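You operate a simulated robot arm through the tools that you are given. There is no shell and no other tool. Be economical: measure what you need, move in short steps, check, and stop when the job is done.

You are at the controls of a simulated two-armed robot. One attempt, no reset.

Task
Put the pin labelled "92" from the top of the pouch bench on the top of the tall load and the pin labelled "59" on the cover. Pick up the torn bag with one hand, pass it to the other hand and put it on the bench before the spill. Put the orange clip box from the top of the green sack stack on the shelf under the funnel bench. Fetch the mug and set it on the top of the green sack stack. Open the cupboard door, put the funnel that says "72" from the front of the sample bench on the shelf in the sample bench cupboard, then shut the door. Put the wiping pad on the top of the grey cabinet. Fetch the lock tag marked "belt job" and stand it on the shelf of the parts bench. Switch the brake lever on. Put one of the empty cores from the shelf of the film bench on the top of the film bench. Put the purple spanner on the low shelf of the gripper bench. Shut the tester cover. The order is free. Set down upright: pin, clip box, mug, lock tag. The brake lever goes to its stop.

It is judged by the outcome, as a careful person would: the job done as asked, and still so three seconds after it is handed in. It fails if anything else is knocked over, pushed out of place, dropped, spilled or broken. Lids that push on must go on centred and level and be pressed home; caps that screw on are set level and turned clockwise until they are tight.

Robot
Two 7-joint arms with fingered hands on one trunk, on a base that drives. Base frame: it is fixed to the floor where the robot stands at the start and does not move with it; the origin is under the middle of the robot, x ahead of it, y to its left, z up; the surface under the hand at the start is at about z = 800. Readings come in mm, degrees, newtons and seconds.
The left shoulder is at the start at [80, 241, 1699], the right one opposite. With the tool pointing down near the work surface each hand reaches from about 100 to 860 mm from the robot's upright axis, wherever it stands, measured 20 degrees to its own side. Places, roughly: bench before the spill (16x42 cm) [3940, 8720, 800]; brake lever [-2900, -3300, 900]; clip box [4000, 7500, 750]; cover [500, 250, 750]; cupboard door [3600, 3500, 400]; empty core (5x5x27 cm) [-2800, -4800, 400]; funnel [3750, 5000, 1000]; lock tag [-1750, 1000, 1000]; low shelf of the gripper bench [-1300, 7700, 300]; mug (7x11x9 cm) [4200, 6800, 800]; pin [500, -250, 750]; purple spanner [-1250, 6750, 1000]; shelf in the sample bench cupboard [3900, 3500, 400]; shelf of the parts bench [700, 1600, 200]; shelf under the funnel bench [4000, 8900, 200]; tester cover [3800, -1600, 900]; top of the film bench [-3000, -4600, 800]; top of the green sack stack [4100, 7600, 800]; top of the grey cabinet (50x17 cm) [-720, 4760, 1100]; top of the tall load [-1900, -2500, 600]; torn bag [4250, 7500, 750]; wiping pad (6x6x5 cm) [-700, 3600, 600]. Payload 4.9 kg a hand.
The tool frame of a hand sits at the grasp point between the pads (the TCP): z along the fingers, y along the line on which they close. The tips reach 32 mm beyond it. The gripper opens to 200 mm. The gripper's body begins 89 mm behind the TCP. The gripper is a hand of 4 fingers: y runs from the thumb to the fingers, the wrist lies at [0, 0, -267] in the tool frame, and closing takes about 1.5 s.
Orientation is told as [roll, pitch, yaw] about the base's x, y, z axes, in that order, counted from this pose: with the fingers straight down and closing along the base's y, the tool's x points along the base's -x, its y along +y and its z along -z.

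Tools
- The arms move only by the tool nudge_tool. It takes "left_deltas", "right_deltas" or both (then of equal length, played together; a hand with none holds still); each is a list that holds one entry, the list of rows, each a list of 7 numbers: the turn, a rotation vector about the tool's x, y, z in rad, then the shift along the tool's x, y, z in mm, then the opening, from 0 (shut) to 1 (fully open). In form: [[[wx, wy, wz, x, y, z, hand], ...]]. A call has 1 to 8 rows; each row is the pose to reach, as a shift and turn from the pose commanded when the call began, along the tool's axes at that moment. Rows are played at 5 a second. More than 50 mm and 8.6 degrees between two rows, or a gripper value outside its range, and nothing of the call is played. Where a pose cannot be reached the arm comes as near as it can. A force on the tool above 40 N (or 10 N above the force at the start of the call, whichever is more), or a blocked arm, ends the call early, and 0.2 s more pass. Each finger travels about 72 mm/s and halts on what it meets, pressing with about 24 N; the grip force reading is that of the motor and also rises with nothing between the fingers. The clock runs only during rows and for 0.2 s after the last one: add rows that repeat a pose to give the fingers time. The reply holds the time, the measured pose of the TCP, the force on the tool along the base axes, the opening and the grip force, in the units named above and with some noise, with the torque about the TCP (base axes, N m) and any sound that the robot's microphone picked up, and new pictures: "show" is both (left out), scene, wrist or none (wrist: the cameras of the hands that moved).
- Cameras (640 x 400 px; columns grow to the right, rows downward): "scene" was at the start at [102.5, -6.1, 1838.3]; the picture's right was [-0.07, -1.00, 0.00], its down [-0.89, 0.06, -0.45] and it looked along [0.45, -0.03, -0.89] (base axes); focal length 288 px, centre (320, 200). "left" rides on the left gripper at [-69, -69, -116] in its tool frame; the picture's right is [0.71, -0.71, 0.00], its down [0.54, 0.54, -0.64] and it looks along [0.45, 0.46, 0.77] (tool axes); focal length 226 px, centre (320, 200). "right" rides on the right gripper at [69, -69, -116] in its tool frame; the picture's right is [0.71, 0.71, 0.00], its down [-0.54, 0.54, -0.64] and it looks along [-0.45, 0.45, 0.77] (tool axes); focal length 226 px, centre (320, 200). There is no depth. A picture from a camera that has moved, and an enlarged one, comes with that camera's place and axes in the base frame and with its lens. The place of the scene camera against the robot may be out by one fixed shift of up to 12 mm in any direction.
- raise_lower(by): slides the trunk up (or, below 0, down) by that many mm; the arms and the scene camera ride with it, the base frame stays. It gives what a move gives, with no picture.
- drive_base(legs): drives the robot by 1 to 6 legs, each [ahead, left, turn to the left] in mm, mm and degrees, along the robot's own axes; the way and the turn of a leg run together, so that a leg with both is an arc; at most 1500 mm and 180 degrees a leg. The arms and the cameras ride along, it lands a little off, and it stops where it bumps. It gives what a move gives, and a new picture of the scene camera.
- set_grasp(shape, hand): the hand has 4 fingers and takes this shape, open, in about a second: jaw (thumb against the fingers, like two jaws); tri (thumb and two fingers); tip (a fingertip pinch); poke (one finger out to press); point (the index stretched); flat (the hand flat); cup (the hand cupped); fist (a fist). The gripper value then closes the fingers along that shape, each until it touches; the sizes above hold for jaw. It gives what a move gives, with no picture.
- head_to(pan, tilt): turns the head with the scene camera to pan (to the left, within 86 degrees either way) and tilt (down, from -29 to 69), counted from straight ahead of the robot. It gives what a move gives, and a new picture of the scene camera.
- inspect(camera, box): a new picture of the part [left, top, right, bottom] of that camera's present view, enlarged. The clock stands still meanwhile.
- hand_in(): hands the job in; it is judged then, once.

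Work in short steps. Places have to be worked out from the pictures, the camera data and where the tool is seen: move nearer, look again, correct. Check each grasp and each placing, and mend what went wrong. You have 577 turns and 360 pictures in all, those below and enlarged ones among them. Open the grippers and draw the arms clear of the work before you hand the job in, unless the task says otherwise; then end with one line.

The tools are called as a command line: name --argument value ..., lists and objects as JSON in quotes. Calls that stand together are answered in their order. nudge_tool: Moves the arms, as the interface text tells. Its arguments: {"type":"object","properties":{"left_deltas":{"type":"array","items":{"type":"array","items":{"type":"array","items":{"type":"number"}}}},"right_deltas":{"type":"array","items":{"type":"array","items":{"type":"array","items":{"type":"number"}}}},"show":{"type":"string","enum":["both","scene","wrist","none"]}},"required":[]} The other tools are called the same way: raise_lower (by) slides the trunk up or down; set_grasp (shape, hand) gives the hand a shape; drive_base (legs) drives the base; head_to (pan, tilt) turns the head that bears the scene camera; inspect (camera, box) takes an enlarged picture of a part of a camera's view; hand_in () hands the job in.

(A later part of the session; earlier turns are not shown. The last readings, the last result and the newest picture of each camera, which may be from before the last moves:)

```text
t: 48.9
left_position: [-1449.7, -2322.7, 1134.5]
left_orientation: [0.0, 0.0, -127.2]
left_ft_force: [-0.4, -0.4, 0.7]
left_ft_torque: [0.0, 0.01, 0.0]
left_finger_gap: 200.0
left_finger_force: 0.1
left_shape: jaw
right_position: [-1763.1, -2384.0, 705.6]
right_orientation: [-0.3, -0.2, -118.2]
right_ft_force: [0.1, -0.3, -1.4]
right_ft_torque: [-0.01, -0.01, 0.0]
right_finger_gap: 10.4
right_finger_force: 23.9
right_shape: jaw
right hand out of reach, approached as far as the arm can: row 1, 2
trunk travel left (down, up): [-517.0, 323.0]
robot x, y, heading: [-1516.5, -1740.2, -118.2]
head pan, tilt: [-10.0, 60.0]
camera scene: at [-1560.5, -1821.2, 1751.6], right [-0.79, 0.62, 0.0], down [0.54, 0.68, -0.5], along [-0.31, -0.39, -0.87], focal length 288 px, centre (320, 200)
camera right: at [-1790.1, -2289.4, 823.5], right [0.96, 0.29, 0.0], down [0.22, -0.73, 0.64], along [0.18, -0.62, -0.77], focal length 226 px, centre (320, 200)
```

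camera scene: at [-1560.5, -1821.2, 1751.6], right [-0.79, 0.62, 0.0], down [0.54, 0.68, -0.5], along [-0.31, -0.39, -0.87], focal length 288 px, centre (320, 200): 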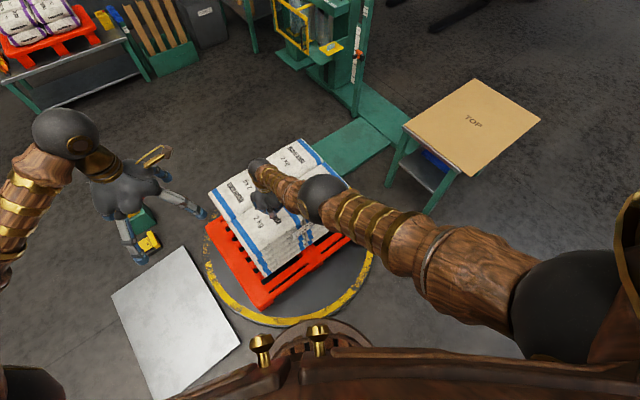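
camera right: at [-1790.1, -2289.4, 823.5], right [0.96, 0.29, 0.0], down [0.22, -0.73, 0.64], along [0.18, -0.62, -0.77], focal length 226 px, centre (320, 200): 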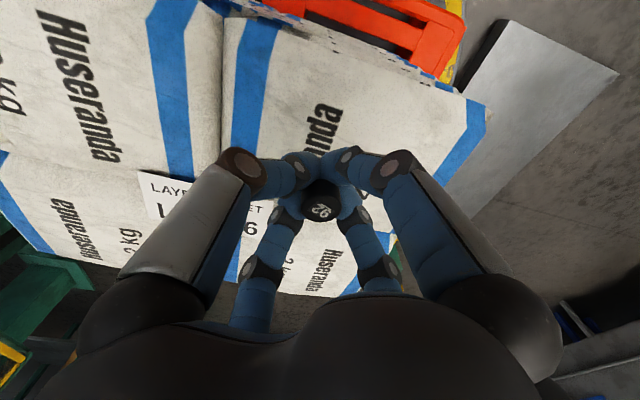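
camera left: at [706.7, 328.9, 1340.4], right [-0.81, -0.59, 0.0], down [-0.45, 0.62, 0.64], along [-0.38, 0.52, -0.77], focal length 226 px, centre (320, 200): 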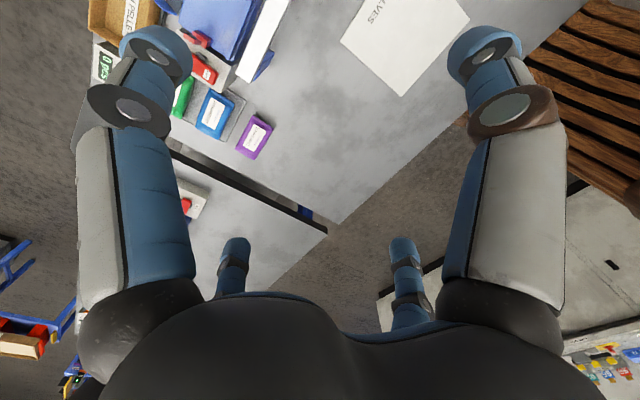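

The triangulated load top is near z 600, so contact should come at TCP about 642. I lower the trunk 50 mm.

raise_lower --by -50

nudge_tool --right_deltas '[[[0, 0, 0, 0, 0, 3, 0], [0, 0, 0, 0, 0, 6, 0]]]' --show "wrist"

```text
t: 49.8
left_position: [-1449.9, -2321.8, 1086.4]
left_orientation: [0.0, 0.0, -127.3]
left_ft_force: [-0.2, 0.5, 0.6]
left_ft_torque: [0.02, 0.02, 0.0]
left_finger_gap: 199.8
left_finger_force: 0.0
left_shape: jaw
right_position: [-1763.3, -2384.6, 659.4]
right_orientation: [-0.2, -0.4, -118.1]
right_ft_force: [-1.1, 2.2, 21.3]
right_ft_torque: [-0.09, -0.1, -0.01]
right_finger_gap: 10.6
right_finger_force: 24.1
right_shape: jaw
trunk travel left (down, up): [-467.0, 373.0]
robot x, y, heading: [-1515.8, -1741.7, -118.3]
head pan, tilt: [-10.0, 60.0]
```

```text
t: 50.4
left_position: [-1450.3, -2319.6, 1087.6]
left_orientation: [0.0, 0.0, -127.3]
left_ft_force: [0.2, -0.3, -0.7]
left_ft_torque: [-0.03, 0.02, 0.0]
left_finger_gap: 200.0
left_finger_force: 0.1
left_shape: jaw
right_position: [-1762.1, -2382.9, 657.3]
right_orientation: [0.1, -0.7, -118.2]
right_ft_force: [-3.2, -4.2, 37.9]
right_ft_torque: [-0.38, -0.02, -0.04]
right_finger_gap: 11.0
right_finger_force: 23.9
right_shape: jaw
right hand out of reach, approached as far as the arm can: row 2
trunk travel left (down, up): [-467.0, 373.0]
robot x, y, heading: [-1516.9, -1738.4, -118.3]
head pan, tilt: [-10.0, 60.0]
camera right: at [-1789.7, -2288.3, 774.2], right [0.96, 0.29, -0.01], down [0.22, -0.73, 0.65], along [0.18, -0.62, -0.76], focal length 226 px, centre (320, 200)
```

right: 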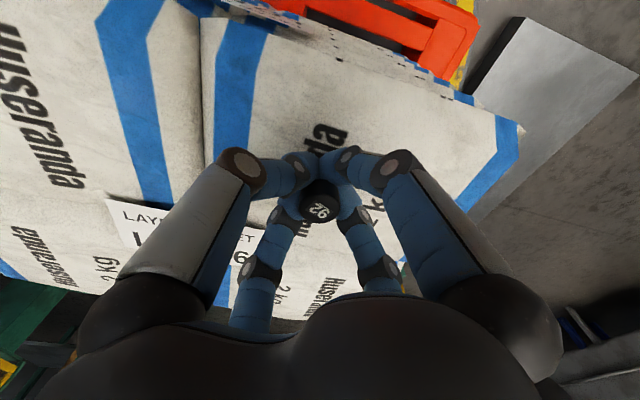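

The pin bears on the sack. I ease off, open slowly and look.

nudge_tool --right_deltas '[[[0, 0, 0, 0, 0, -5, 0], [0, 0, 0, 0, 0, -5, 0], [0, 0, 0, 0, 0, -5, 0.12], [0, 0, 0, 0, 0, -5, 0.25], [0, 0, 0, 0, 0, -5, 0.4], [0, 0, 0, 0, 0, -5, 0.4], [0, 0, 0, 0, 0, -5, 0.4]]]' --show "wrist"

raise_lower --by 140

inspect --camera "right" --box '[160, 0, 480, 200]'

```text
t: 52.0
left_position: [-1449.4, -2323.0, 1085.6]
left_orientation: [0.0, 0.1, -127.3]
left_ft_force: [0.4, 0.5, 1.5]
left_ft_torque: [-0.02, 0.01, 0.0]
left_finger_gap: 199.5
left_finger_force: 0.1
left_shape: jaw
right_position: [-1763.6, -2379.1, 657.1]
right_orientation: [-0.1, -0.2, -118.2]
right_ft_force: [-0.4, 0.2, 0.3]
right_ft_torque: [0.0, -0.01, 0.0]
right_finger_gap: 79.7
right_finger_force: 0.0
right_shape: jaw
trunk travel left (down, up): [-467.0, 373.0]
robot x, y, heading: [-1512.3, -1737.5, -118.2]
head pan, tilt: [-10.0, 60.0]
camera right: at [-1790.0, -2286.3, 775.1], right [0.96, 0.29, 0.0], down [0.22, -0.73, 0.64], along [0.18, -0.62, -0.77], focal length 226 px, centre (320, 200)
```

right: 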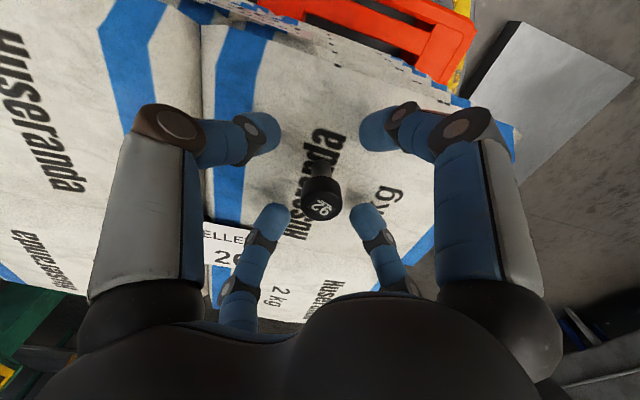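

```text
t: 53.6
left_position: [-1450.3, -2323.3, 1226.2]
left_orientation: [0.0, 0.1, -127.3]
left_ft_force: [0.2, 0.5, 0.1]
left_ft_torque: [0.02, 0.01, 0.0]
left_finger_gap: 200.1
left_finger_force: 0.2
left_shape: jaw
right_position: [-1762.5, -2380.2, 797.7]
right_orientation: [-0.2, -0.2, -118.2]
right_ft_force: [-0.7, 0.5, -0.1]
right_ft_torque: [0.0, 0.01, 0.03]
right_finger_gap: 79.8
right_finger_force: 0.0
right_shape: jaw
trunk travel left (down, up): [-607.0, 233.0]
robot x, y, heading: [-1515.1, -1739.4, -118.1]
head pan, tilt: [-10.0, 60.0]
```

```text
2.00 times, centred on (320, 100) of right
camera zoom: at [-1790.1, -2286.5, 915.1], right [0.96, 0.29, 0.0], down [0.22, -0.73, 0.64], along [0.18, -0.62, -0.77], focal length 452 px, centre (320, 400)
```

zoom: 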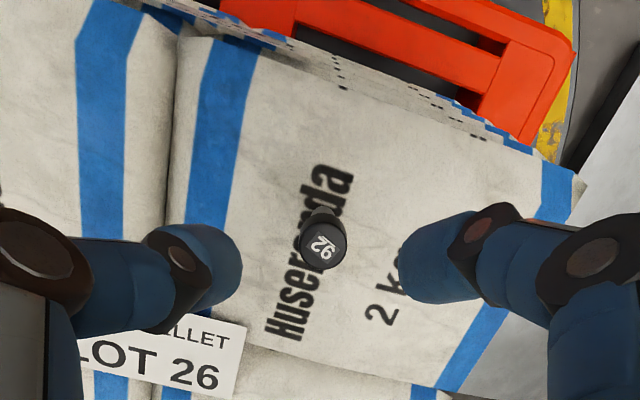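

Pin 92 stands on the load. I retract the right hand up and back, then turn the head to the brake lever on the green column.

nudge_tool --right_deltas '[[[0, 0, 0, 10, 0, -45, 0.5], [0, 0, 0, 35, -15, -85, 0.5], [0, 0, 0, 60, -40, -120, 0.5], [0, 0, 0, 85, -65, -155, 0.5], [0, 0, 0, 110, -90, -190, 0.5], [0, 0, 0, 135, -120, -215, 0.5], [0, 0, 0, 160, -150, -240, 0.5], [0, 0, 0, 190, -180, -260, 0.5]]]' --show "none"

head_to --pan -15 --tilt 28

inspect --camera "scene" --box '[220, 80, 460, 230]'

```text
t: 55.6
left_position: [-1451.2, -2320.5, 1226.3]
left_orientation: [0.1, 0.0, -127.2]
left_ft_force: [-0.5, 0.3, 0.0]
left_ft_torque: [-0.04, -0.03, 0.01]
left_finger_gap: 200.1
left_finger_force: 0.0
left_shape: jaw
right_position: [-1721.9, -2228.5, 1160.8]
right_orientation: [10.0, -9.0, -111.2]
right_ft_force: [0.6, 0.1, -0.1]
right_ft_torque: [-0.03, -0.01, 0.0]
right_finger_gap: 100.1
right_finger_force: 0.0
right_shape: jaw
right hand out of reach, approached as far as the arm can: row 7
trunk travel left (down, up): [-607.0, 233.0]
robot x, y, heading: [-1511.3, -1743.9, -118.4]
head pan, tilt: [-10.0, 60.0]
stopped in row 8 (right hand): the arm was blocked; the commanded pose is now the measured one
```

```text
t: 56.6
left_position: [-1450.1, -2324.4, 1224.4]
left_orientation: [0.0, 0.1, -127.1]
left_ft_force: [0.0, -1.1, 0.0]
left_ft_torque: [0.01, -0.04, 0.01]
left_finger_gap: 200.2
left_finger_force: 0.0
left_shape: jaw
right_position: [-1721.1, -2231.1, 1159.3]
right_orientation: [9.7, -8.9, -111.2]
right_ft_force: [0.0, -1.1, 0.2]
right_ft_torque: [0.01, 0.02, 0.02]
right_finger_gap: 99.9
right_finger_force: 0.1
right_shape: jaw
trunk travel left (down, up): [-607.0, 233.0]
robot x, y, heading: [-1513.2, -1738.6, -118.2]
head pan, tilt: [-15.0, 28.0]
camera scene: at [-1580.7, -1836.8, 1886.8], right [-0.73, 0.69, 0.0], down [0.32, 0.34, -0.88], along [-0.6, -0.64, -0.47], focal length 288 px, centre (320, 200)
```

scene: 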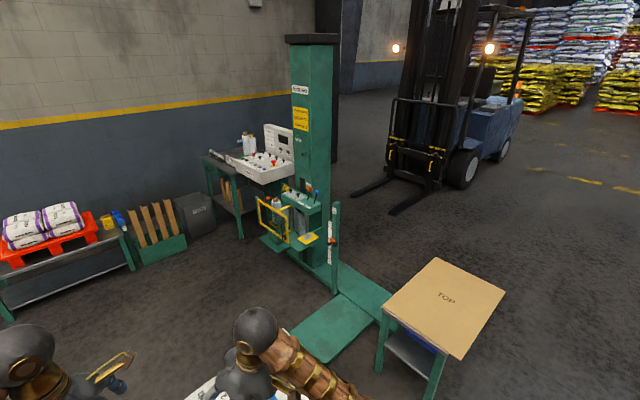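

```text
2.67 times, centred on (340, 155) of scene
camera zoom: at [-1580.7, -1836.8, 1886.8], right [-0.73, 0.69, 0.0], down [0.32, 0.34, -0.88], along [-0.6, -0.64, -0.47], focal length 767 px, centre (267, 320)
```

zoom: 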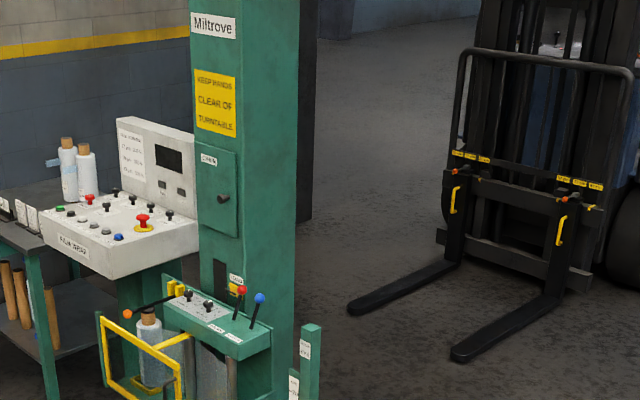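

The levers (red and blue balls) sit near [-2850,-3290,950]. I must come at them from the far side of the load, so I back off and go round the ramp on its east side.

drive_base --legs '[[-600, 0, 0], [0, 0, 88], [900, 0, 0], [0, 0, -60]]'

head_to --pan 0 --tilt 35

```text
t: 70.7
left_position: [-132.0, -2161.3, 1225.6]
left_orientation: [0.0, 0.0, -100.1]
left_ft_force: [0.3, -0.5, 0.0]
left_ft_torque: [0.04, 0.0, 0.01]
left_finger_gap: 199.9
left_finger_force: 0.0
left_shape: jaw
right_position: [-414.7, -2203.6, 1158.4]
right_orientation: [9.7, -9.0, -84.0]
right_ft_force: [-1.7, -0.2, -0.1]
right_ft_torque: [-0.01, -0.02, -0.01]
right_finger_gap: 100.0
right_finger_force: 0.0
right_shape: jaw
trunk travel left (down, up): [-607.0, 233.0]
robot x, y, heading: [-453.7, -1671.0, -90.9]
head pan, tilt: [-15.0, 28.0]
camera scene: at [-470.9, -1791.2, 1886.9], right [-0.96, 0.28, 0.0], down [0.13, 0.45, -0.88], along [-0.24, -0.85, -0.47], focal length 288 px, centre (320, 200)
```

scene: 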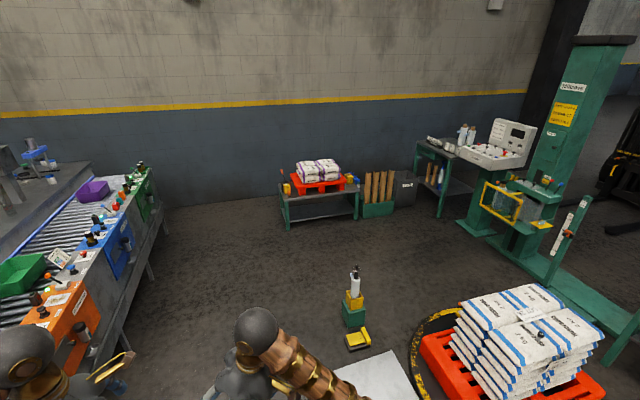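

```text
t: 71.5
left_position: [-133.8, -2161.2, 1225.6]
left_orientation: [0.1, 0.2, -100.2]
left_ft_force: [0.2, 0.4, -0.4]
left_ft_torque: [0.0, 0.02, 0.0]
left_finger_gap: 200.1
left_finger_force: 0.0
left_shape: jaw
right_position: [-415.3, -2202.9, 1159.3]
right_orientation: [9.7, -9.1, -84.1]
right_ft_force: [-0.9, 0.1, -0.4]
right_ft_torque: [-0.01, 0.0, 0.03]
right_finger_gap: 100.0
right_finger_force: 0.0
right_shape: jaw
trunk travel left (down, up): [-607.0, 233.0]
robot x, y, heading: [-455.2, -1671.7, -91.0]
head pan, tilt: [0.0, 35.0]
camera scene: at [-448.1, -1791.9, 1876.0], right [-1.0, 0.02, 0.0], down [0.01, 0.57, -0.82], along [-0.02, -0.82, -0.57], focal length 288 px, centre (320, 200)
```

scene: 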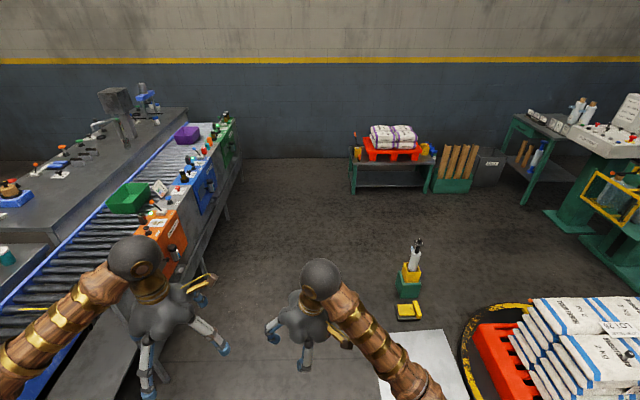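

The way south is clear: conveyor edge at x about 100, ramp edge at x about -860. I go down the aisle, turn toward -x and head for the column.

drive_base --legs '[[1500, 20, 0], [600, 0, 0], [0, 0, -89], [1250, 0, 0]]'

head_to --pan 0 --tilt 35

```text
refused: leg 1 is longer than a leg can be; nothing moved
```

```text
t: 72.1
left_position: [-132.3, -2160.4, 1225.0]
left_orientation: [0.0, 0.1, -100.1]
left_ft_force: [-0.4, -0.1, -0.2]
left_ft_torque: [-0.02, 0.01, -0.02]
left_finger_gap: 200.0
left_finger_force: 0.0
left_shape: jaw
right_position: [-416.1, -2203.1, 1159.1]
right_orientation: [9.7, -9.0, -84.0]
right_ft_force: [0.4, -0.6, 0.4]
right_ft_torque: [-0.01, 0.01, 0.02]
right_finger_gap: 100.0
right_finger_force: 0.0
right_shape: jaw
trunk travel left (down, up): [-607.0, 233.0]
robot x, y, heading: [-453.3, -1669.9, -91.2]
head pan, tilt: [0.0, 35.0]
camera scene: at [-447.9, -1791.9, 1875.9], right [-1.0, 0.02, 0.0], down [0.01, 0.57, -0.82], along [-0.02, -0.82, -0.57], focal length 288 px, centre (320, 200)
```

scene: 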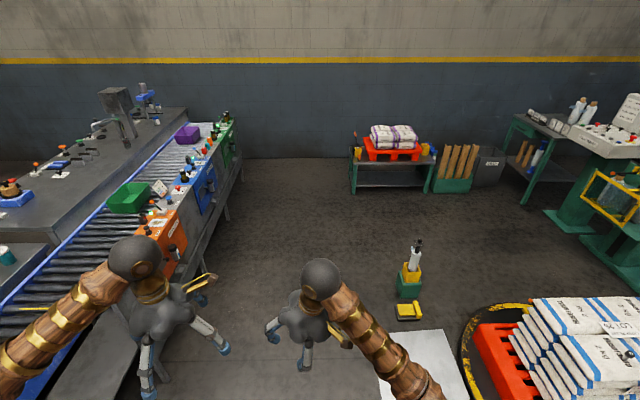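

The leg was too long; I repeat it in shorter ones.

drive_base --legs '[[1400, 20, 0], [700, 0, 0], [0, 0, -89], [1250, 0, 0]]'

```text
t: 92.2
left_position: [-2205.4, -4083.2, 1225.9]
left_orientation: [0.0, 0.0, 170.4]
left_ft_force: [-0.4, 0.4, 0.2]
left_ft_torque: [0.03, 0.01, -0.02]
left_finger_gap: 199.9
left_finger_force: 0.1
left_shape: jaw
right_position: [-2249.5, -3800.3, 1159.1]
right_orientation: [9.7, -9.0, -173.6]
right_ft_force: [-0.2, 0.3, 0.0]
right_ft_torque: [-0.03, 0.03, 0.03]
right_finger_gap: 100.0
right_finger_force: 0.0
right_shape: jaw
trunk travel left (down, up): [-607.0, 233.0]
robot x, y, heading: [-1714.4, -3755.0, 179.3]
head pan, tilt: [0.0, 35.0]
camera scene: at [-1827.7, -3756.6, 1876.0], right [0.01, 1.0, 0.0], down [0.57, -0.01, -0.82], along [-0.82, 0.01, -0.57], focal length 288 px, centre (320, 200)
```

scene: 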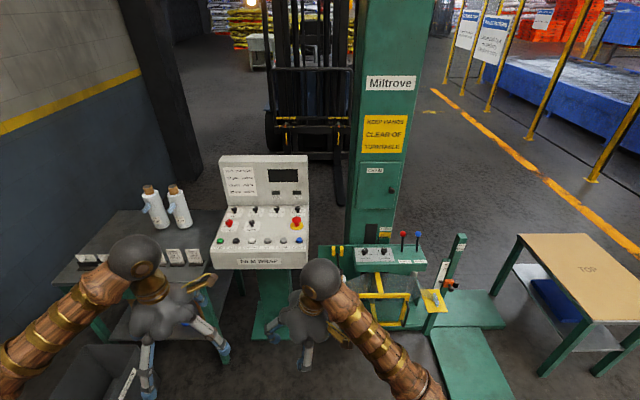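

Now the wrapper is straight ahead. I enlarge the levers to read their labels.

inspect --camera "scene" --box '[320, 215, 480, 315]'

```text
4.00 times, centred on (400, 265) of scene
camera zoom: at [-1827.7, -3756.6, 1876.0], right [0.01, 1.0, 0.0], down [0.57, -0.01, -0.82], along [-0.82, 0.01, -0.57], focal length 1151 px, centre (0, -60)
```

zoom: 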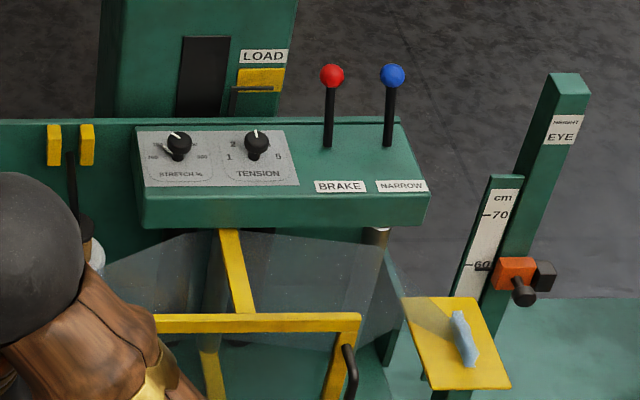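

BRAKE is the lever with the red ball, at about [-2891,-3335,925]. I drive closer, staying clear of the yellow frame.

drive_base --legs '[[450, -60, 0]]'

set_grasp --hand "right" --shape "poke"

head_to --pan -25 --tilt 45

inspect --camera "right" --box '[0, 0, 640, 400]'

```text
t: 94.9
left_position: [-2657.1, -4017.3, 1226.0]
left_orientation: [0.1, 0.0, 170.3]
left_ft_force: [0.4, 0.0, -0.1]
left_ft_torque: [-0.01, 0.02, -0.03]
left_finger_gap: 199.9
left_finger_force: 0.1
left_shape: jaw
right_position: [-2701.2, -3734.5, 1160.2]
right_orientation: [9.7, -9.0, -173.7]
right_ft_force: [1.2, -0.2, 0.3]
right_ft_torque: [-0.01, 0.0, 0.01]
right_finger_gap: 99.9
right_finger_force: 0.0
right_shape: jaw
trunk travel left (down, up): [-607.0, 233.0]
robot x, y, heading: [-2172.3, -3691.1, 179.1]
head pan, tilt: [0.0, 35.0]
camera scene: at [-2278.6, -3691.8, 1876.1], right [0.01, 1.0, 0.0], down [0.57, -0.01, -0.82], along [-0.82, 0.01, -0.57], focal length 288 px, centre (320, 200)
```

scene: 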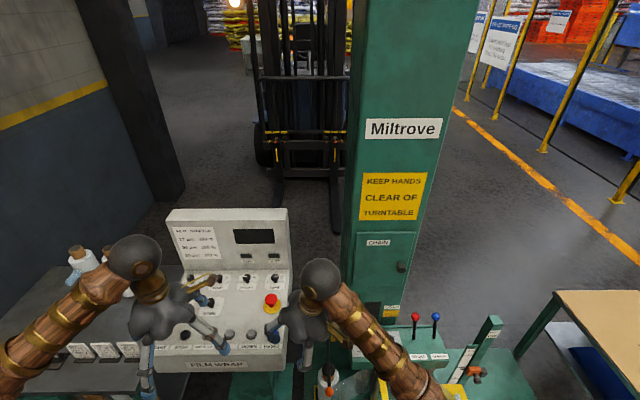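

```text
t: 95.8
left_position: [-2658.7, -4016.4, 1224.6]
left_orientation: [-0.1, 0.1, 170.3]
left_ft_force: [0.0, -0.3, 0.0]
left_ft_torque: [-0.02, 0.0, 0.01]
left_finger_gap: 199.9
left_finger_force: 0.1
left_shape: jaw
right_position: [-2703.5, -3733.9, 1158.8]
right_orientation: [9.8, -8.9, -173.6]
right_ft_force: [0.3, 0.7, -0.3]
right_ft_torque: [0.0, -0.02, -0.01]
right_finger_gap: 0.0
right_finger_force: 0.0
right_shape: poke
trunk travel left (down, up): [-607.0, 233.0]
robot x, y, heading: [-2172.1, -3691.0, 179.4]
head pan, tilt: [0.0, 35.0]
```

```text
t: 96.7
left_position: [-2657.5, -4016.0, 1225.2]
left_orientation: [0.0, 0.1, 170.2]
left_ft_force: [0.7, 1.1, 0.7]
left_ft_torque: [0.05, 0.01, -0.02]
left_finger_gap: 199.5
left_finger_force: 0.0
left_shape: jaw
right_position: [-2702.3, -3734.5, 1159.3]
right_orientation: [9.9, -9.1, -173.6]
right_ft_force: [-0.2, 0.0, 0.3]
right_ft_torque: [-0.01, -0.01, -0.01]
right_finger_gap: 0.0
right_finger_force: 0.1
right_shape: poke
trunk travel left (down, up): [-607.0, 233.0]
robot x, y, heading: [-2168.6, -3686.1, 179.5]
head pan, tilt: [-25.0, 45.0]
camera scene: at [-2265.8, -3657.4, 1861.2], right [0.43, 0.9, 0.0], down [0.64, -0.31, -0.71], along [-0.64, 0.31, -0.71], focal length 288 px, centre (320, 200)
```

scene: 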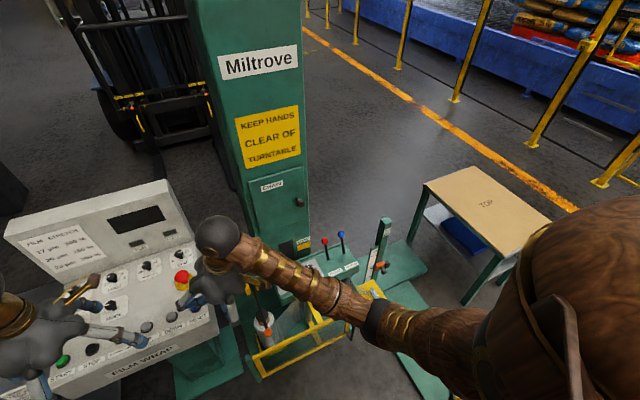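

```text
1.00 times, centred on (320, 200) of right (not enlarged: the box is as wide or as high as the picture)
camera zoom: at [-2627.7, -3637.7, 1250.8], right [0.79, -0.61, 0.01], down [-0.37, -0.47, 0.8], along [-0.49, -0.64, -0.6], focal length 226 px, centre (320, 200)
```

zoom: 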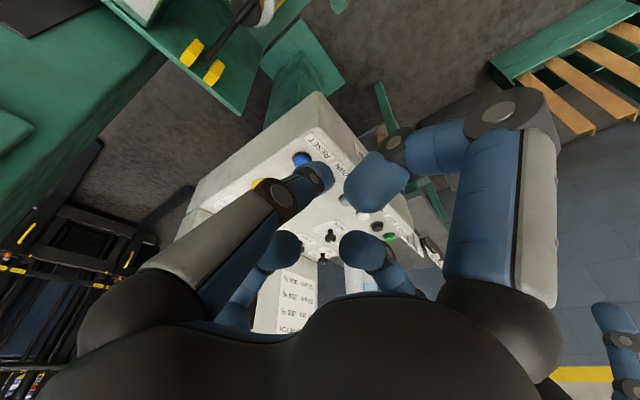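

The hands float above the console; I keep clear of its buttons. I enlarge the brake lever for any on/off marks.

inspect --camera "scene" --box '[290, 220, 370, 270]'

```text
8.00 times, centred on (330, 245) of scene
camera zoom: at [-2265.8, -3657.4, 1861.2], right [0.43, 0.9, 0.0], down [0.64, -0.31, -0.71], along [-0.64, 0.31, -0.71], focal length 2302 px, centre (240, -160)
```

zoom: 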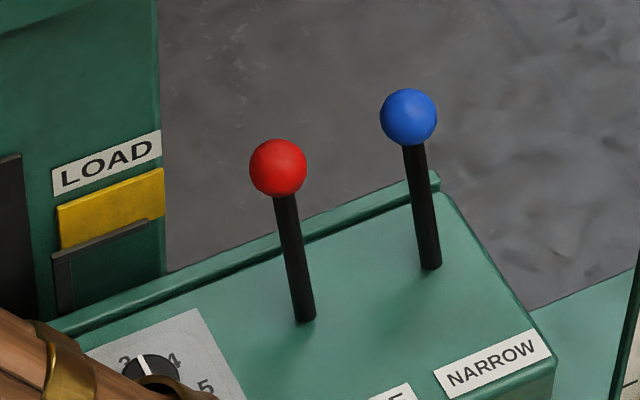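

Both levers lean away from the operator side, so ON is the pull toward me (+x). I'll grip the ball with the hand tilted, fingers set diagonally to miss the blue lever; first I level the hand and move it sideways in front of the ball.

nudge_tool --right_deltas '[[[0.022, 0.018, 0.016, 5, -48, -9, 1], [0.045, 0.037, 0.031, 11, -96, -18, 1], [0.068, 0.055, 0.047, 16, -144, -27, 1], [0.09, 0.073, 0.062, 22, -192, -36, 1], [0.112, 0.092, 0.078, 27, -240, -45, 1], [0.135, 0.11, 0.094, 32, -288, -54, 1], [0.158, 0.128, 0.109, 38, -336, -63, 1], [0.18, 0.147, 0.125, 43, -384, -73, 1]]]' --show "none"

set_grasp --hand "right" --shape "jaw"

```text
t: 98.5
left_position: [-2657.5, -4015.3, 1226.3]
left_orientation: [0.2, 0.2, 170.3]
left_ft_force: [-0.8, 0.1, 0.1]
left_ft_torque: [-0.03, 0.02, 0.03]
left_finger_gap: 199.9
left_finger_force: 0.0
left_shape: jaw
right_position: [-2700.5, -3339.2, 1160.1]
right_orientation: [0.0, 0.1, 180.0]
right_ft_force: [0.6, 0.7, 0.0]
right_ft_torque: [-0.07, 0.01, 0.01]
right_finger_gap: 0.1
right_finger_force: 0.1
right_shape: poke
trunk travel left (down, up): [-607.0, 233.0]
robot x, y, heading: [-2173.1, -3691.4, 179.2]
head pan, tilt: [-25.0, 45.0]
```

```text
t: 99.4
left_position: [-2658.3, -4017.0, 1225.8]
left_orientation: [0.0, 0.1, 170.4]
left_ft_force: [0.4, 0.8, -0.5]
left_ft_torque: [0.03, 0.01, -0.02]
left_finger_gap: 199.8
left_finger_force: 0.1
left_shape: jaw
right_position: [-2702.3, -3341.5, 1160.9]
right_orientation: [-0.2, 0.0, 180.1]
right_ft_force: [1.0, 0.9, -0.6]
right_ft_torque: [0.03, 0.01, 0.02]
right_finger_gap: 199.8
right_finger_force: 0.0
right_shape: jaw
trunk travel left (down, up): [-607.0, 233.0]
robot x, y, heading: [-2171.1, -3686.0, 179.4]
head pan, tilt: [-25.0, 45.0]
```

Orientation is level. Now I tilt the hand 45° so the fingers point forward-down, then spin it 45°.

nudge_tool --right_deltas '[[[0, -0.13, 0, 0, 0, 0, 0.8], [0, -0.26, 0, 0, 0, 0, 0.6], [0, -0.39, 0, 0, 0, 0, 0.5], [0, -0.52, 0, 0, 0, 0, 0.4], [0, -0.65, 0, 0, 0, 0, 0.4], [0, -0.785, 0, 0, 0, 0, 0.4]]]' --show "none"

nudge_tool --right_deltas '[[[0, 0, 0.13, 0, 0, 0, 0.4], [0, 0, 0.26, 0, 0, 0, 0.4], [0, 0, 0.39, 0, 0, 0, 0.4], [0, 0, 0.52, 0, 0, 0, 0.4], [0, 0, 0.65, 0, 0, 0, 0.4], [0, 0, 0.785, 0, 0, 0, 0.4]]]'

```text
t: 100.8
left_position: [-2657.8, -4016.0, 1225.9]
left_orientation: [0.0, 0.0, 170.2]
left_ft_force: [-0.8, 0.0, 0.3]
left_ft_torque: [-0.02, -0.01, 0.02]
left_finger_gap: 199.9
left_finger_force: 0.2
left_shape: jaw
right_position: [-2702.8, -3341.1, 1160.2]
right_orientation: [0.0, -45.1, 180.0]
right_ft_force: [-0.5, -0.4, -0.3]
right_ft_torque: [-0.01, 0.04, 0.0]
right_finger_gap: 80.4
right_finger_force: 0.0
right_shape: jaw
trunk travel left (down, up): [-607.0, 233.0]
robot x, y, heading: [-2166.9, -3691.7, 179.3]
head pan, tilt: [-25.0, 45.0]
```

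```text
t: 102.2
left_position: [-2659.0, -4016.7, 1225.1]
left_orientation: [0.0, 0.1, 170.3]
left_ft_force: [0.3, 0.9, 0.0]
left_ft_torque: [-0.02, 0.02, 0.01]
left_finger_gap: 199.5
left_finger_force: 0.1
left_shape: jaw
right_position: [-2702.1, -3340.7, 1158.0]
right_orientation: [35.2, -30.1, 125.2]
right_ft_force: [-0.5, 0.2, -0.8]
right_ft_torque: [0.0, 0.02, -0.01]
right_finger_gap: 80.2
right_finger_force: 0.1
right_shape: jaw
trunk travel left (down, up): [-607.0, 233.0]
robot x, y, heading: [-2171.0, -3692.8, 179.2]
head pan, tilt: [-25.0, 45.0]
camera scene: at [-2266.1, -3657.0, 1861.1], right [0.43, 0.9, 0.0], down [0.64, -0.31, -0.71], along [-0.64, 0.31, -0.71], focal length 288 px, centre (320, 200)
camera right: at [-2550.8, -3340.7, 1173.3], right [0.0, -1.0, 0.0], down [-0.09, 0.0, 1.0], along [-1.0, 0.0, -0.09], focal length 226 px, centre (320, 200)
```

scene: 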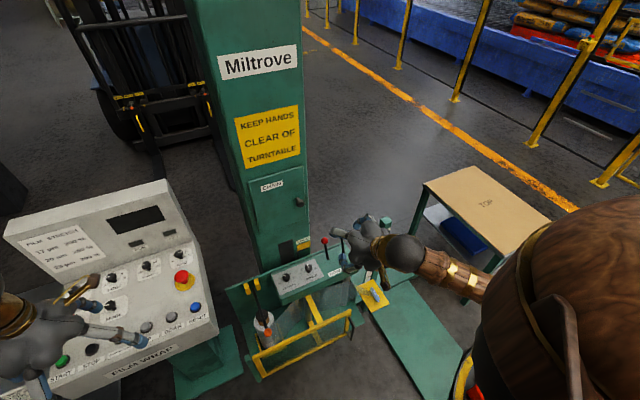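
right: 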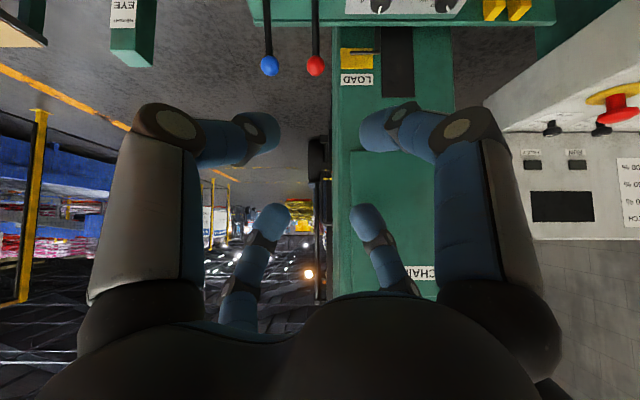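

Ball works out at about [-2882,-3334,936]. I line the hand's axis up with the ball and approach partway.

nudge_tool --right_deltas '[[[0, 0, 0, 8, -13, 42, 0.4], [0, 0, 0, 16, -26, 84, 0.4], [0, 0, 0, 16, -26, 124, 0.4], [0, 0, 0, 16, -26, 164, 0.4]]]'

```text
t: 103.2
left_position: [-2660.1, -4015.5, 1225.0]
left_orientation: [-0.1, 0.2, 170.3]
left_ft_force: [-0.6, -0.6, 0.2]
left_ft_torque: [-0.01, -0.01, -0.03]
left_finger_gap: 200.0
left_finger_force: 0.1
left_shape: jaw
right_position: [-2797.2, -3334.5, 1021.9]
right_orientation: [35.2, -30.0, 125.2]
right_ft_force: [-0.5, -0.2, -0.3]
right_ft_torque: [-0.04, -0.01, -0.01]
right_finger_gap: 80.3
right_finger_force: 0.1
right_shape: jaw
trunk travel left (down, up): [-607.0, 233.0]
robot x, y, heading: [-2174.3, -3690.1, 179.5]
head pan, tilt: [-25.0, 45.0]
camera scene: at [-2268.5, -3657.2, 1861.0], right [0.43, 0.9, 0.0], down [0.64, -0.31, -0.71], along [-0.64, 0.31, -0.71], focal length 288 px, centre (320, 200)
camera right: at [-2647.0, -3332.8, 1035.7], right [0.0, -1.0, 0.0], down [-0.09, 0.0, 1.0], along [-1.0, 0.0, -0.09], focal length 226 px, centre (320, 200)
```

scene: 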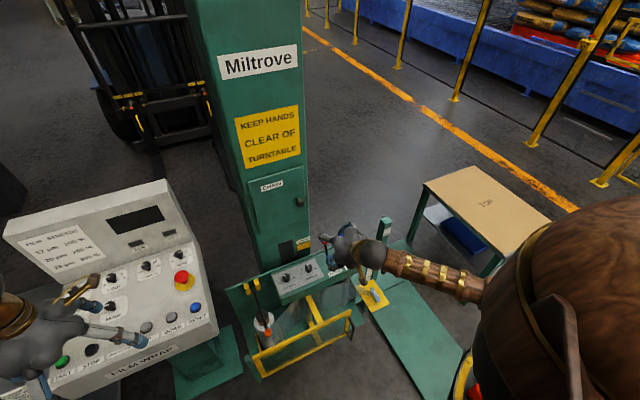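
right: 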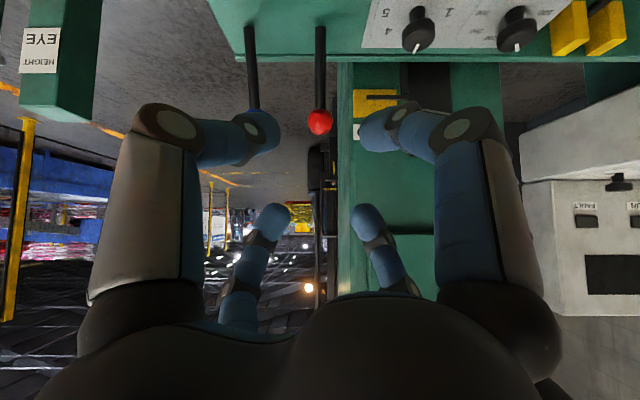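

The ball is centred in the view about 130-140 mm ahead on the axis. I advance 90 mm more and check.

nudge_tool --right_deltas '[[[0, 0, 0, 0, 0, 45, 0.4], [0, 0, 0, 0, 0, 90, 0.4]]]' --show "wrist"

```text
t: 103.8
left_position: [-2661.6, -4016.3, 1224.2]
left_orientation: [0.0, 0.2, 170.4]
left_ft_force: [0.0, 0.2, 0.0]
left_ft_torque: [0.01, -0.06, -0.01]
left_finger_gap: 199.9
left_finger_force: 0.1
left_shape: jaw
right_position: [-2863.3, -3333.5, 957.4]
right_orientation: [35.0, -29.9, 125.3]
right_ft_force: [-0.6, 0.1, 0.0]
right_ft_torque: [0.0, -0.02, 0.01]
right_finger_gap: 80.3
right_finger_force: 0.0
right_shape: jaw
trunk travel left (down, up): [-607.0, 233.0]
robot x, y, heading: [-2171.4, -3691.5, 179.3]
head pan, tilt: [-25.0, 45.0]
camera right: at [-2711.4, -3332.5, 971.5], right [0.0, -1.0, 0.0], down [-0.09, 0.0, 1.0], along [-1.0, 0.0, -0.09], focal length 226 px, centre (320, 200)
```

right: 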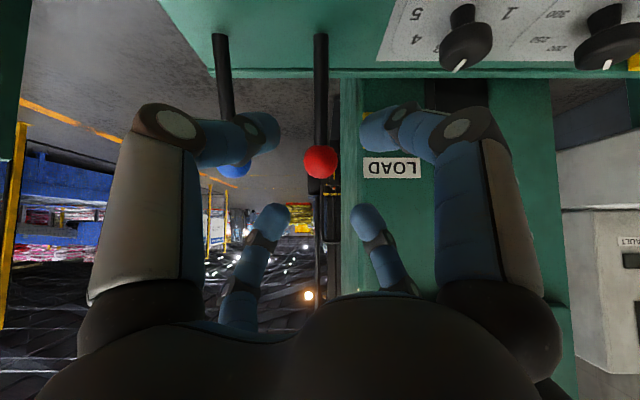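

The ball is on axis about 50 mm ahead and the blue lever clears the fingers. I advance 40 mm and close on the red ball.

nudge_tool --right_deltas '[[[0, 0, 0, 0, 0, 40, 0.4], [0, 0, 0, 0, 0, 40, 0.3], [0, 0, 0, 0, 0, 40, 0.2], [0, 0, 0, 0, 0, 40, 0.1], [0, 0, 0, 0, 0, 40, 0.05], [0, 0, 0, 0, 0, 40, 0.05]]]' --show "wrist"

```text
t: 105.2
left_position: [-2658.4, -4015.4, 1225.1]
left_orientation: [0.1, 0.2, 170.3]
left_ft_force: [0.7, 0.9, 0.6]
left_ft_torque: [0.03, 0.02, 0.0]
left_finger_gap: 199.8
left_finger_force: 0.0
left_shape: jaw
right_position: [-2888.6, -3333.6, 929.7]
right_orientation: [35.2, -30.0, 125.2]
right_ft_force: [-2.6, -0.3, 0.1]
right_ft_torque: [0.0, 0.13, -0.02]
right_finger_gap: 22.3
right_finger_force: 24.2
right_shape: jaw
trunk travel left (down, up): [-607.0, 233.0]
robot x, y, heading: [-2167.3, -3693.6, 179.5]
head pan, tilt: [-25.0, 45.0]
camera right: at [-2737.2, -3332.7, 944.0], right [0.0, -1.0, 0.0], down [-0.09, 0.0, 1.0], along [-1.0, 0.0, -0.09], focal length 226 px, centre (320, 200)
```

right: 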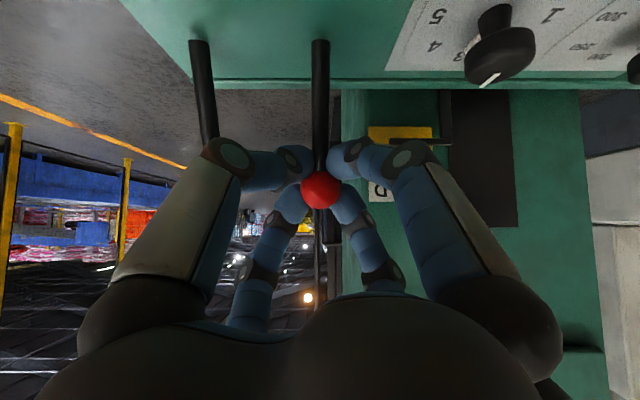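

The ball is in the grip. I pull it toward +x along a slight arc and watch force.

nudge_tool --right_deltas '[[[0, 0, 0, 4, -4, -8.5, 0.05], [0, 0, 0, 8, -8, -17, 0.05], [0, 0, 0, 12, -12, -25, 0.05], [0, 0, 0, 16.5, -16.5, -33, 0.05], [0, 0, 0, 21.5, -21.5, -40, 0.05], [0, 0, 0, 26.5, -26.5, -47, 0.05]]]' --show "wrist"

```text
t: 106.6
left_position: [-2662.4, -4016.2, 1223.2]
left_orientation: [0.0, 0.2, 170.3]
left_ft_force: [-0.3, -0.1, 0.0]
left_ft_torque: [0.01, -0.02, 0.01]
left_finger_gap: 199.9
left_finger_force: 0.2
left_shape: jaw
right_position: [-2831.1, -3333.2, 932.4]
right_orientation: [34.9, -29.8, 125.5]
right_ft_force: [-11.3, -1.5, -25.3]
right_ft_torque: [-0.07, 0.38, 0.01]
right_finger_gap: 20.5
right_finger_force: 23.9
right_shape: jaw
trunk travel left (down, up): [-607.0, 233.0]
robot x, y, heading: [-2170.4, -3691.6, 179.4]
head pan, tilt: [-25.0, 45.0]
camera right: at [-2680.0, -3332.9, 947.8], right [0.0, -1.0, 0.0], down [-0.09, 0.0, 1.0], along [-1.0, 0.0, -0.09], focal length 226 px, centre (320, 200)
```

right: 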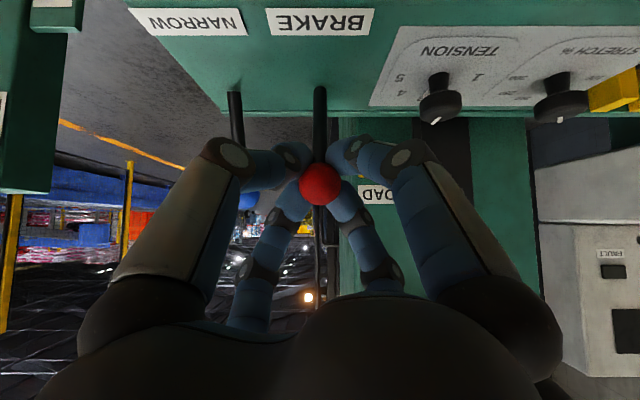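

The lever moved 57 mm; it now pulls the hand downward, so I follow the arc down and on toward the stop.

nudge_tool --right_deltas '[[[0, 0, 0, 5, -5, 0, 0.05], [0, 0, 0, 10, -10, -3, 0.05], [0, 0, 0, 15, -15, -6, 0.05], [0, 0, 0, 20, -20, -8, 0.05], [0, 0, 0, 25, -25, -10, 0.05]]]' --show "wrist"

```text
t: 107.4
left_position: [-2663.3, -4017.5, 1224.5]
left_orientation: [0.0, 0.3, 170.5]
left_ft_force: [0.7, -1.3, 0.6]
left_ft_torque: [0.03, 0.01, 0.01]
left_finger_gap: 200.1
left_finger_force: 0.0
left_shape: jaw
right_position: [-2819.8, -3331.6, 928.0]
right_orientation: [35.4, -30.3, 125.3]
right_ft_force: [-34.5, 2.8, -23.0]
right_ft_torque: [0.06, 0.73, 0.02]
right_finger_gap: 20.3
right_finger_force: 24.0
right_shape: jaw
trunk travel left (down, up): [-607.0, 233.0]
robot x, y, heading: [-2171.2, -3692.7, 179.5]
head pan, tilt: [-25.0, 45.0]
stopped in row 4 (right hand): the force on the tool passed its limit at 44 N (the readings are from after the stop); the commanded pose is now the measured one
camera right: at [-2668.8, -3331.9, 941.1], right [0.0, -1.0, 0.0], down [-0.08, 0.0, 1.0], along [-1.0, 0.0, -0.08], focal length 226 px, centre (320, 200)
```

right: 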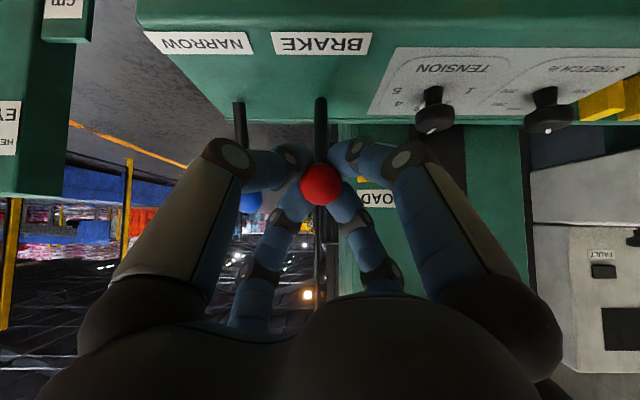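

Strong resistance after 69 mm of travel: at its stop. I open and withdraw along the hand's axis, then look at the lever.

nudge_tool --right_deltas '[[[0, 0, 0, 0, 0, 0, 0.2], [0, 0, 0, 0, 0, 0, 0.4], [0, 0, 0, 0, 0, -1, 0.4], [0, 0, 0, 0, 0, -30, 0.4], [0, 0, 0, 0, 0, -75, 0.4], [0, 0, 0, 0, 0, -120, 0.4], [0, 0, 0, 0, 0, -165, 0.4]]]' --show "wrist"

inspect --camera "scene" --box '[270, 200, 390, 290]'

```text
t: 109.0
left_position: [-2658.3, -4016.2, 1226.6]
left_orientation: [0.0, 0.0, 170.3]
left_ft_force: [0.0, -0.2, 0.1]
left_ft_torque: [-0.02, 0.0, -0.04]
left_finger_gap: 199.9
left_finger_force: 0.1
left_shape: jaw
right_position: [-2699.5, -3335.0, 1046.1]
right_orientation: [35.6, -30.4, 125.4]
right_ft_force: [-0.4, 0.3, -0.2]
right_ft_torque: [-0.03, -0.02, -0.05]
right_finger_gap: 79.5
right_finger_force: 0.0
right_shape: jaw
trunk travel left (down, up): [-607.0, 233.0]
robot x, y, heading: [-2174.5, -3688.6, 179.1]
head pan, tilt: [-25.0, 45.0]
camera right: at [-2546.7, -3333.7, 1059.3], right [0.0, -1.0, 0.0], down [-0.08, 0.0, 1.0], along [-1.0, 0.0, -0.08], focal length 226 px, centre (320, 200)
```

right: 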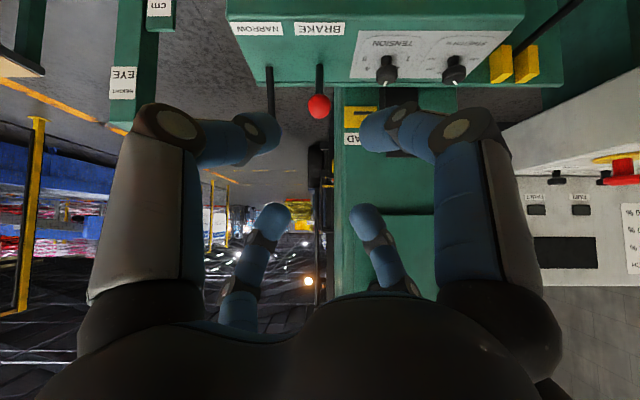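

```text
4.44 times, centred on (330, 245) of scene
camera zoom: at [-2265.7, -3657.1, 1861.1], right [0.43, 0.9, 0.0], down [0.64, -0.31, -0.71], along [-0.64, 0.31, -0.71], focal length 1279 px, centre (276, 0)
```

zoom: 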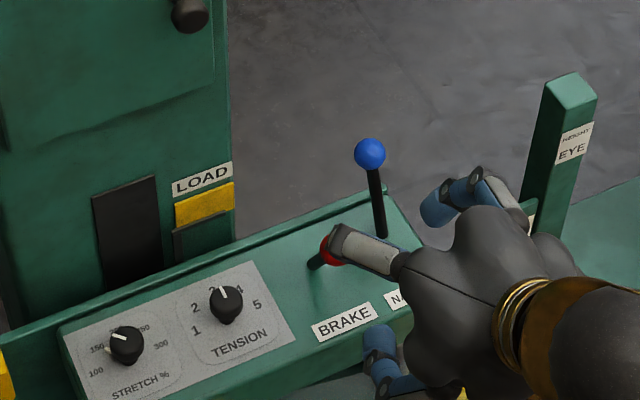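

The brake lever leans fully toward the operator now. Next the film bench: I draw the right hand up and look left.

nudge_tool --right_deltas '[[[0, 0, -0.13, 0, 0, -40, 0.5], [0, 0, -0.26, 0, 0, -80, 0.5], [0, 0, -0.39, 0, 0, -120, 0.5], [0, 0, -0.52, 0, 0, -140, 0.5], [0, 0, -0.65, 0, 0, -150, 0.5], [0, 0, -0.785, 0, 0, -150, 0.5]]]' --show "none"

head_to --pan 50 --tilt 45

```text
t: 110.4
left_position: [-2659.2, -4017.5, 1225.3]
left_orientation: [-0.1, 0.1, 170.4]
left_ft_force: [-0.3, -0.3, 0.2]
left_ft_torque: [0.03, -0.01, -0.02]
left_finger_gap: 199.8
left_finger_force: 0.1
left_shape: jaw
right_position: [-2598.1, -3329.8, 1139.6]
right_orientation: [-0.4, -45.3, -179.6]
right_ft_force: [0.3, -0.3, 0.7]
right_ft_torque: [0.01, -0.01, -0.01]
right_finger_gap: 99.6
right_finger_force: 0.1
right_shape: jaw
right hand out of reach, approached as far as the arm can: row 4, 5, 6
trunk travel left (down, up): [-607.0, 233.0]
robot x, y, heading: [-2172.8, -3688.7, 179.6]
head pan, tilt: [-25.0, 45.0]
```

```text
t: 111.9
left_position: [-2659.1, -4017.2, 1225.4]
left_orientation: [-0.1, 0.1, 170.4]
left_ft_force: [0.2, -0.2, 0.5]
left_ft_torque: [0.02, 0.02, 0.0]
left_finger_gap: 199.8
left_finger_force: 0.2
left_shape: jaw
right_position: [-2597.0, -3329.1, 1141.2]
right_orientation: [-0.1, -45.5, -179.9]
right_ft_force: [0.7, -0.4, -0.3]
right_ft_torque: [-0.01, 0.03, 0.02]
right_finger_gap: 99.6
right_finger_force: 0.1
right_shape: jaw
trunk travel left (down, up): [-607.0, 233.0]
robot x, y, heading: [-2171.8, -3691.7, 179.5]
head pan, tilt: [50.0, 45.0]
camera scene: at [-2246.2, -3754.0, 1861.1], right [-0.76, 0.65, 0.0], down [0.46, 0.54, -0.71], along [-0.46, -0.54, -0.71], focal length 288 px, centre (320, 200)
```

scene: 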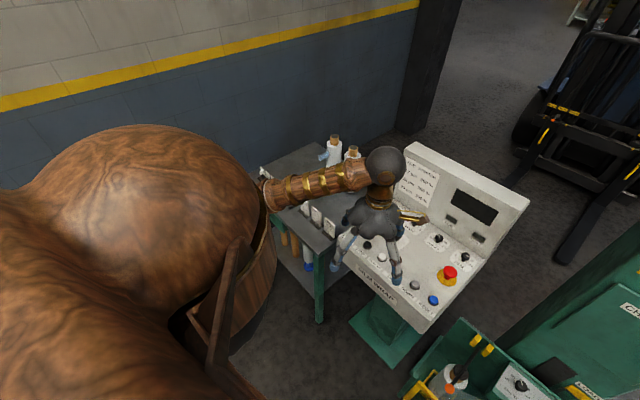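

The film bench's open side faces +x, but a bin may stand before it. I back off a little, turn to face -y and look.

drive_base --legs '[[-350, 0, 0], [0, 0, 60]]'

head_to --pan 0 --tilt 40

```text
t: 116.8
left_position: [-1781.0, -4278.9, 1225.9]
left_orientation: [0.0, 0.2, -129.1]
left_ft_force: [-0.6, -0.1, 0.0]
left_ft_torque: [0.02, -0.01, 0.03]
left_finger_gap: 199.7
left_finger_force: 0.1
left_shape: jaw
right_position: [-2350.2, -3886.6, 1141.7]
right_orientation: [-0.2, -45.4, -119.3]
right_ft_force: [0.3, 0.3, -0.9]
right_ft_torque: [0.01, 0.01, 0.01]
right_finger_gap: 99.4
right_finger_force: 0.1
right_shape: jaw
trunk travel left (down, up): [-607.0, 233.0]
robot x, y, heading: [-1824.9, -3695.7, -119.9]
head pan, tilt: [50.0, 45.0]
camera scene: at [-1803.7, -3799.0, 1861.2], right [-0.94, -0.34, 0.0], down [-0.24, 0.66, -0.71], along [0.24, -0.66, -0.71], focal length 288 px, centre (320, 200)
```

scene: 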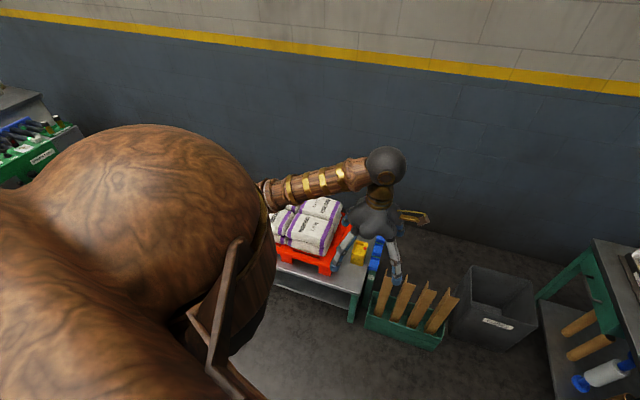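

```text
t: 118.0
left_position: [-1780.4, -4278.4, 1225.3]
left_orientation: [-0.1, 0.2, -129.1]
left_ft_force: [0.0, -0.2, 0.3]
left_ft_torque: [-0.04, -0.03, -0.01]
left_finger_gap: 199.8
left_finger_force: 0.1
left_shape: jaw
right_position: [-2350.2, -3886.1, 1139.5]
right_orientation: [-0.2, -45.4, -119.3]
right_ft_force: [0.8, -0.1, -0.5]
right_ft_torque: [-0.04, 0.01, -0.03]
right_finger_gap: 99.7
right_finger_force: 0.0
right_shape: jaw
trunk travel left (down, up): [-607.0, 233.0]
robot x, y, heading: [-1824.9, -3694.6, -120.3]
head pan, tilt: [0.0, 40.0]
camera scene: at [-1873.6, -3796.4, 1868.4], right [-0.87, 0.5, 0.0], down [0.32, 0.56, -0.77], along [-0.38, -0.66, -0.64], focal length 288 px, centre (320, 200)
```

scene: 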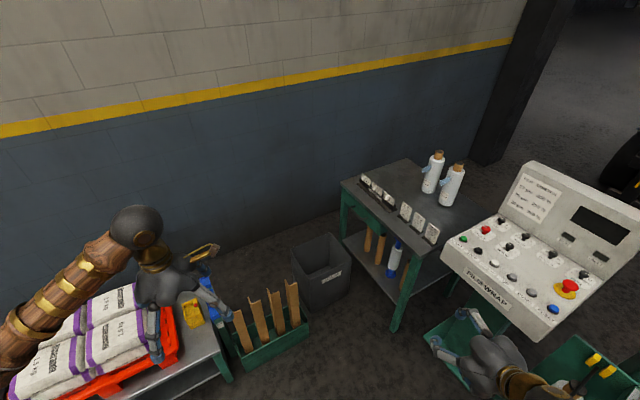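

The empty cores (brown tubes) lie on the film bench's shelf beside a wrapped roll. I enlarge that part.

inspect --camera "scene" --box '[280, 140, 480, 340]'

```text
2.00 times, centred on (380, 240) of scene
camera zoom: at [-1873.6, -3796.4, 1868.4], right [-0.87, 0.5, 0.0], down [0.32, 0.56, -0.77], along [-0.38, -0.66, -0.64], focal length 575 px, centre (200, 120)
```

zoom: 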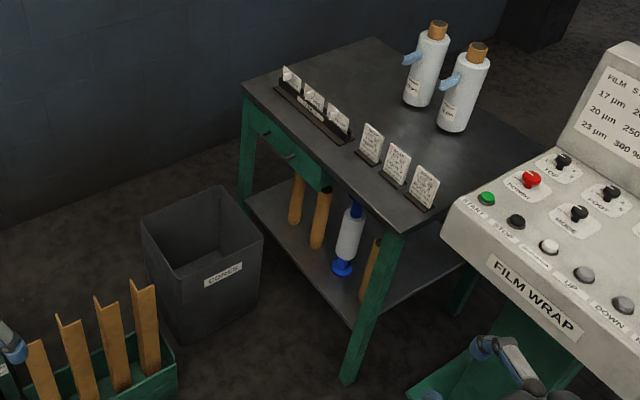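

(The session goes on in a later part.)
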